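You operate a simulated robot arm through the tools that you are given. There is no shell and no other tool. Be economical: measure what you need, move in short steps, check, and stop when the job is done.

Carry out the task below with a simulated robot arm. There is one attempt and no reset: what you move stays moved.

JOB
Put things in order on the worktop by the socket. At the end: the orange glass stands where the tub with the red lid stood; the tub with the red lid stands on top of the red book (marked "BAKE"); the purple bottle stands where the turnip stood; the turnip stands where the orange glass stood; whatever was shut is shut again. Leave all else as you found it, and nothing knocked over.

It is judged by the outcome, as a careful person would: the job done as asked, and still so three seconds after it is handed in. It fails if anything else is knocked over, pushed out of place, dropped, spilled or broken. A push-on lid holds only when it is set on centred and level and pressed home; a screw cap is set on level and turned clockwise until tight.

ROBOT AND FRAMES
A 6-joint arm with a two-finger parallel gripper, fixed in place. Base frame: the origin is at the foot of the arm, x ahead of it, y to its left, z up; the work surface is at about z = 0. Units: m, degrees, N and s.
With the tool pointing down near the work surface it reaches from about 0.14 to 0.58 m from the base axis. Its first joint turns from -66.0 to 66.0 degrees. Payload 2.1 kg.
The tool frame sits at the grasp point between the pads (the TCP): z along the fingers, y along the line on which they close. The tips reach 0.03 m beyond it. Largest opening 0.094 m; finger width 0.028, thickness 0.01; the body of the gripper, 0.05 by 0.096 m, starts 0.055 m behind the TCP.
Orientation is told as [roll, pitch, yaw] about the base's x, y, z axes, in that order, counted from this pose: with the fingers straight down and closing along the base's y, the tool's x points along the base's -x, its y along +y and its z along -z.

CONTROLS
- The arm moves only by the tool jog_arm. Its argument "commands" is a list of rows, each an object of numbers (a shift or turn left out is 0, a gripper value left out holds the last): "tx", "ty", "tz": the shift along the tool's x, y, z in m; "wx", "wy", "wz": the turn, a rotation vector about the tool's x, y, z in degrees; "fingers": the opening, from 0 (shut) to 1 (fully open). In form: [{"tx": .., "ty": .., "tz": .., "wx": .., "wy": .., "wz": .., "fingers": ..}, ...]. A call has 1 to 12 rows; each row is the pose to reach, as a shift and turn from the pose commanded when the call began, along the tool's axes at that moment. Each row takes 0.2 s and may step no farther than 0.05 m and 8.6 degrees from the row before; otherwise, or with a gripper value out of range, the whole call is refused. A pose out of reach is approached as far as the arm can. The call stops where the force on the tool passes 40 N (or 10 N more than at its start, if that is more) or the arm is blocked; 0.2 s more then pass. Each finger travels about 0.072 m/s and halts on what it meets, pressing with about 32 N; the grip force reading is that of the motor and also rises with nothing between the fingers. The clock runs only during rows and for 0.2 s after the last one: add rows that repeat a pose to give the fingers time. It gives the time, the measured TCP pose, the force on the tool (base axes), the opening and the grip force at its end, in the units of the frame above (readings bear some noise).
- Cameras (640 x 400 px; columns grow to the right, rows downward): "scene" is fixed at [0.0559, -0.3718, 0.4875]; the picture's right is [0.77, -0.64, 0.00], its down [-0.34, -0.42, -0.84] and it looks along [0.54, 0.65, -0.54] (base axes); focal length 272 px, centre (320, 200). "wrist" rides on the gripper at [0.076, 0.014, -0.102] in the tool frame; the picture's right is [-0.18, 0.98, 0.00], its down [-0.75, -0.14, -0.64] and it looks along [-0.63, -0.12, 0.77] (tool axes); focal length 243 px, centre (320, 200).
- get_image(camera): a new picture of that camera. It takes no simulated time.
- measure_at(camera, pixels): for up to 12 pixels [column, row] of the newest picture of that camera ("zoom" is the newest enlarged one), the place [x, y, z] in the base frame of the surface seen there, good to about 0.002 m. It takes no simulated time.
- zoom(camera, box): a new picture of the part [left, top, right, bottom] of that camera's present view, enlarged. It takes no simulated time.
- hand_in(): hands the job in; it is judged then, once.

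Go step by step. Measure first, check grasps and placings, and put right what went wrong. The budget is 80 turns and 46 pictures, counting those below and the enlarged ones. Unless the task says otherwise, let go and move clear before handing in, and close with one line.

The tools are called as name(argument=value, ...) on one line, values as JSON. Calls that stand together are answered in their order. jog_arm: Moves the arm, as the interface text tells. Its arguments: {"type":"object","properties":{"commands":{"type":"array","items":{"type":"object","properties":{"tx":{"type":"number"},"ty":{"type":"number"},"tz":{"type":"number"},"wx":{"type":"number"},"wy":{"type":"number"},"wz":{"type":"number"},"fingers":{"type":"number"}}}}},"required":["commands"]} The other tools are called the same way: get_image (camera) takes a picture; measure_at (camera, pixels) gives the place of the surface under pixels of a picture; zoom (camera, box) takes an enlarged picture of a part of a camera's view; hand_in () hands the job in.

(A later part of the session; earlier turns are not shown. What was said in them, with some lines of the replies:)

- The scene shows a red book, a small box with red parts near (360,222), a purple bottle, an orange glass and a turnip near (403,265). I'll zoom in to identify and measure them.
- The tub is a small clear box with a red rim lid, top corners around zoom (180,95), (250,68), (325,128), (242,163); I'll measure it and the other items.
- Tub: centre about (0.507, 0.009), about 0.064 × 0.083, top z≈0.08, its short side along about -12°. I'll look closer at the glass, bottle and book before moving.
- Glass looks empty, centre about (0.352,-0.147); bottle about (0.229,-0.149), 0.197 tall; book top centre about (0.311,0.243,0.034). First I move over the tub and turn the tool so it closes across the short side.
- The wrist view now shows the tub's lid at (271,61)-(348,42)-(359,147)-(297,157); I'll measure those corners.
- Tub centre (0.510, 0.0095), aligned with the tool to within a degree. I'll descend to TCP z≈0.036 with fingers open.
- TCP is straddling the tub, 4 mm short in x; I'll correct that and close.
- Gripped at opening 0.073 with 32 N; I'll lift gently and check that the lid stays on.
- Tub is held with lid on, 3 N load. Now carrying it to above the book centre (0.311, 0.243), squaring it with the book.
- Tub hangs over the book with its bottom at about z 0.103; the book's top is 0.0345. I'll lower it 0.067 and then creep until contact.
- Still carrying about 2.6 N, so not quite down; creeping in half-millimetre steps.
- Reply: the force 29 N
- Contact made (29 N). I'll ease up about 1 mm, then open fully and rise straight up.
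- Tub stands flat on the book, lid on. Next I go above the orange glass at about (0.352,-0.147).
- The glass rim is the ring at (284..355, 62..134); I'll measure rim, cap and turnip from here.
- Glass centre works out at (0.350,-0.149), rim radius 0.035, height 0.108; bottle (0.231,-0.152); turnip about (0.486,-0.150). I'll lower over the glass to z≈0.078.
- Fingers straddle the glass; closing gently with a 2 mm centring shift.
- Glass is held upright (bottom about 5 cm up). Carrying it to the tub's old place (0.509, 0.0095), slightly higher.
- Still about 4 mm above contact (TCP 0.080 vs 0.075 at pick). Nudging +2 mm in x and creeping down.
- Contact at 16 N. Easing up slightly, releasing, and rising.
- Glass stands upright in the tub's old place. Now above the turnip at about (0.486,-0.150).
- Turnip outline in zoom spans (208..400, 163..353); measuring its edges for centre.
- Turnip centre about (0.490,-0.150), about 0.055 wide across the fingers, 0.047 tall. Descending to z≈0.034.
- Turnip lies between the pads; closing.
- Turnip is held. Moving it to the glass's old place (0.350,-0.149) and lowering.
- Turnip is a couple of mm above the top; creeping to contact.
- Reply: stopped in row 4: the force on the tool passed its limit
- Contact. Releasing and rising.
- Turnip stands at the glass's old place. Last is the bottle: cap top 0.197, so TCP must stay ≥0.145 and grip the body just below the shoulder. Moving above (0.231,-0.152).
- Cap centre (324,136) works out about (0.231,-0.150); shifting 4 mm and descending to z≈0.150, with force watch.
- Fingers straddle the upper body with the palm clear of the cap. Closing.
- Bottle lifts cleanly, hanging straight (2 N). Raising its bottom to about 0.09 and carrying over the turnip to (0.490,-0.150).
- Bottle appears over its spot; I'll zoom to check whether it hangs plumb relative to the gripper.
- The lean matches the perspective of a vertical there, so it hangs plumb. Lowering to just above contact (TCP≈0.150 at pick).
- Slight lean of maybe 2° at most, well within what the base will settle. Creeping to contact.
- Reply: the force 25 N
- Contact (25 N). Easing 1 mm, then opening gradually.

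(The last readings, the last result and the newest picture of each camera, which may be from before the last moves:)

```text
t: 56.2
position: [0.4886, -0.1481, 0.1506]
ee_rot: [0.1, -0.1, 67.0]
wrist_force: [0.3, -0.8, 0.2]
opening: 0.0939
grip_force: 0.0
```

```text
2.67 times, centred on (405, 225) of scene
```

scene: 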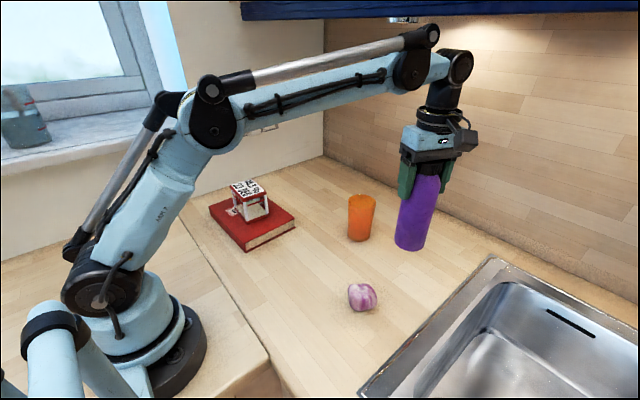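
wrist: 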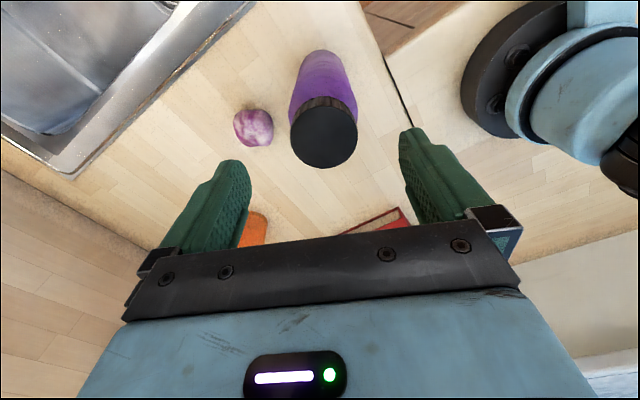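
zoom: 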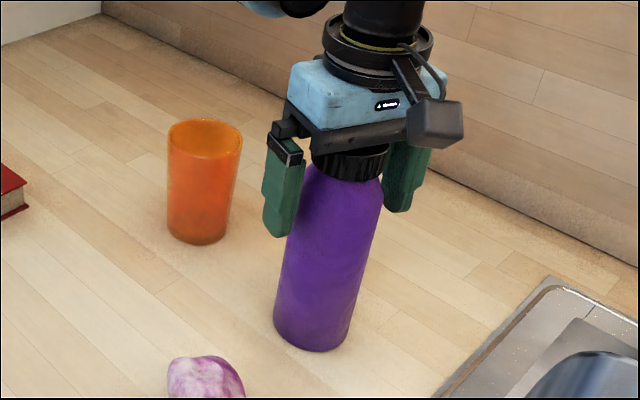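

Bottle stands free between the open fingers. Rising straight up, then checking.

jog_arm(commands=[{"tz": -0.02}, {"tz": -0.045}, {"tz": -0.075}, {"tz": -0.105}, {"tz": -0.12}, {"tz": -0.12}])

get_image(camera="scene")

get_image(camera="wrist")

```text
t: 57.6
position: [0.4918, -0.146, 0.269]
ee_rot: [0.1, 0.0, 67.0]
wrist_force: [0.6, -0.4, 1.3]
opening: 0.0941
grip_force: 0.0
```

```text
10 pictures are left
```

scene: 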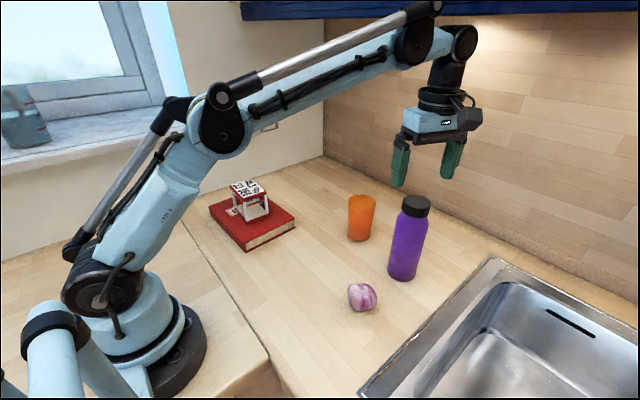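

```text
9 pictures are left
```

wrist: 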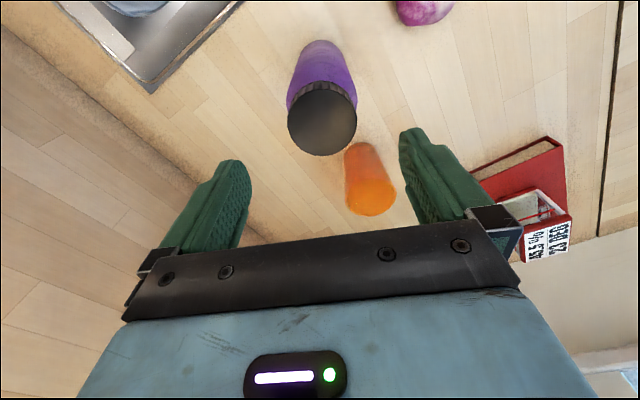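

Everything is upright; bottle centre works out at (0.487,-0.152), within 4 mm of the turnip's old spot. A last close look at the tub, lid and book.

zoom(camera="scene", box=[190, 160, 310, 260])

zoom(camera="scene", box=[330, 180, 450, 320])

measure_at(camera="scene", pixels=[[213, 207], [247, 240], [235, 188], [250, 182], [266, 192], [246, 200]])

```text
4.00 times, centred on (250, 210) of scene
```

zoom: 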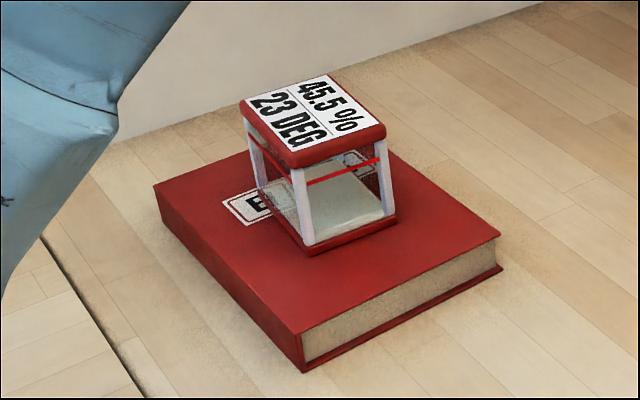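

```text
2.86 times, centred on (390, 250) of scene
```

zoom: 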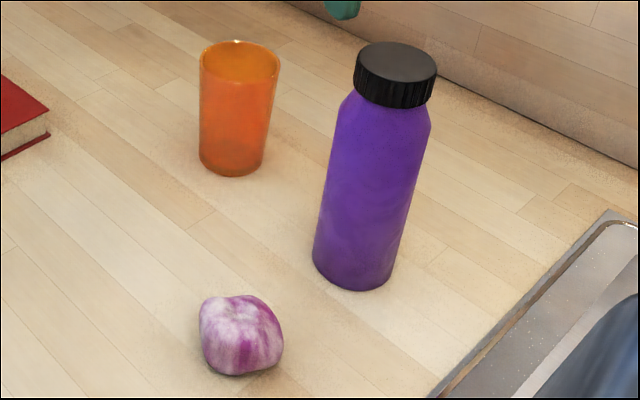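

```text
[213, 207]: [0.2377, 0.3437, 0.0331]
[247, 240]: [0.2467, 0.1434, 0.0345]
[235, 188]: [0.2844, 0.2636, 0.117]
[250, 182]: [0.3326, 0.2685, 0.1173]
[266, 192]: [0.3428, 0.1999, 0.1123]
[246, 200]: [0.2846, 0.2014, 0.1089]
```

The tub sits flat on the unmoved book with its lid on, and the glass, turnip and bottle are upright in their new places with the gripper clear. Handing in.

hand_in()

```text
The job is handed in.
```

The job is done and handed in: the tub is on the red book with its lid on, and the glass, turnip and bottle stand upright in their asked-for places to within a few millimetres, with nothing else moved.
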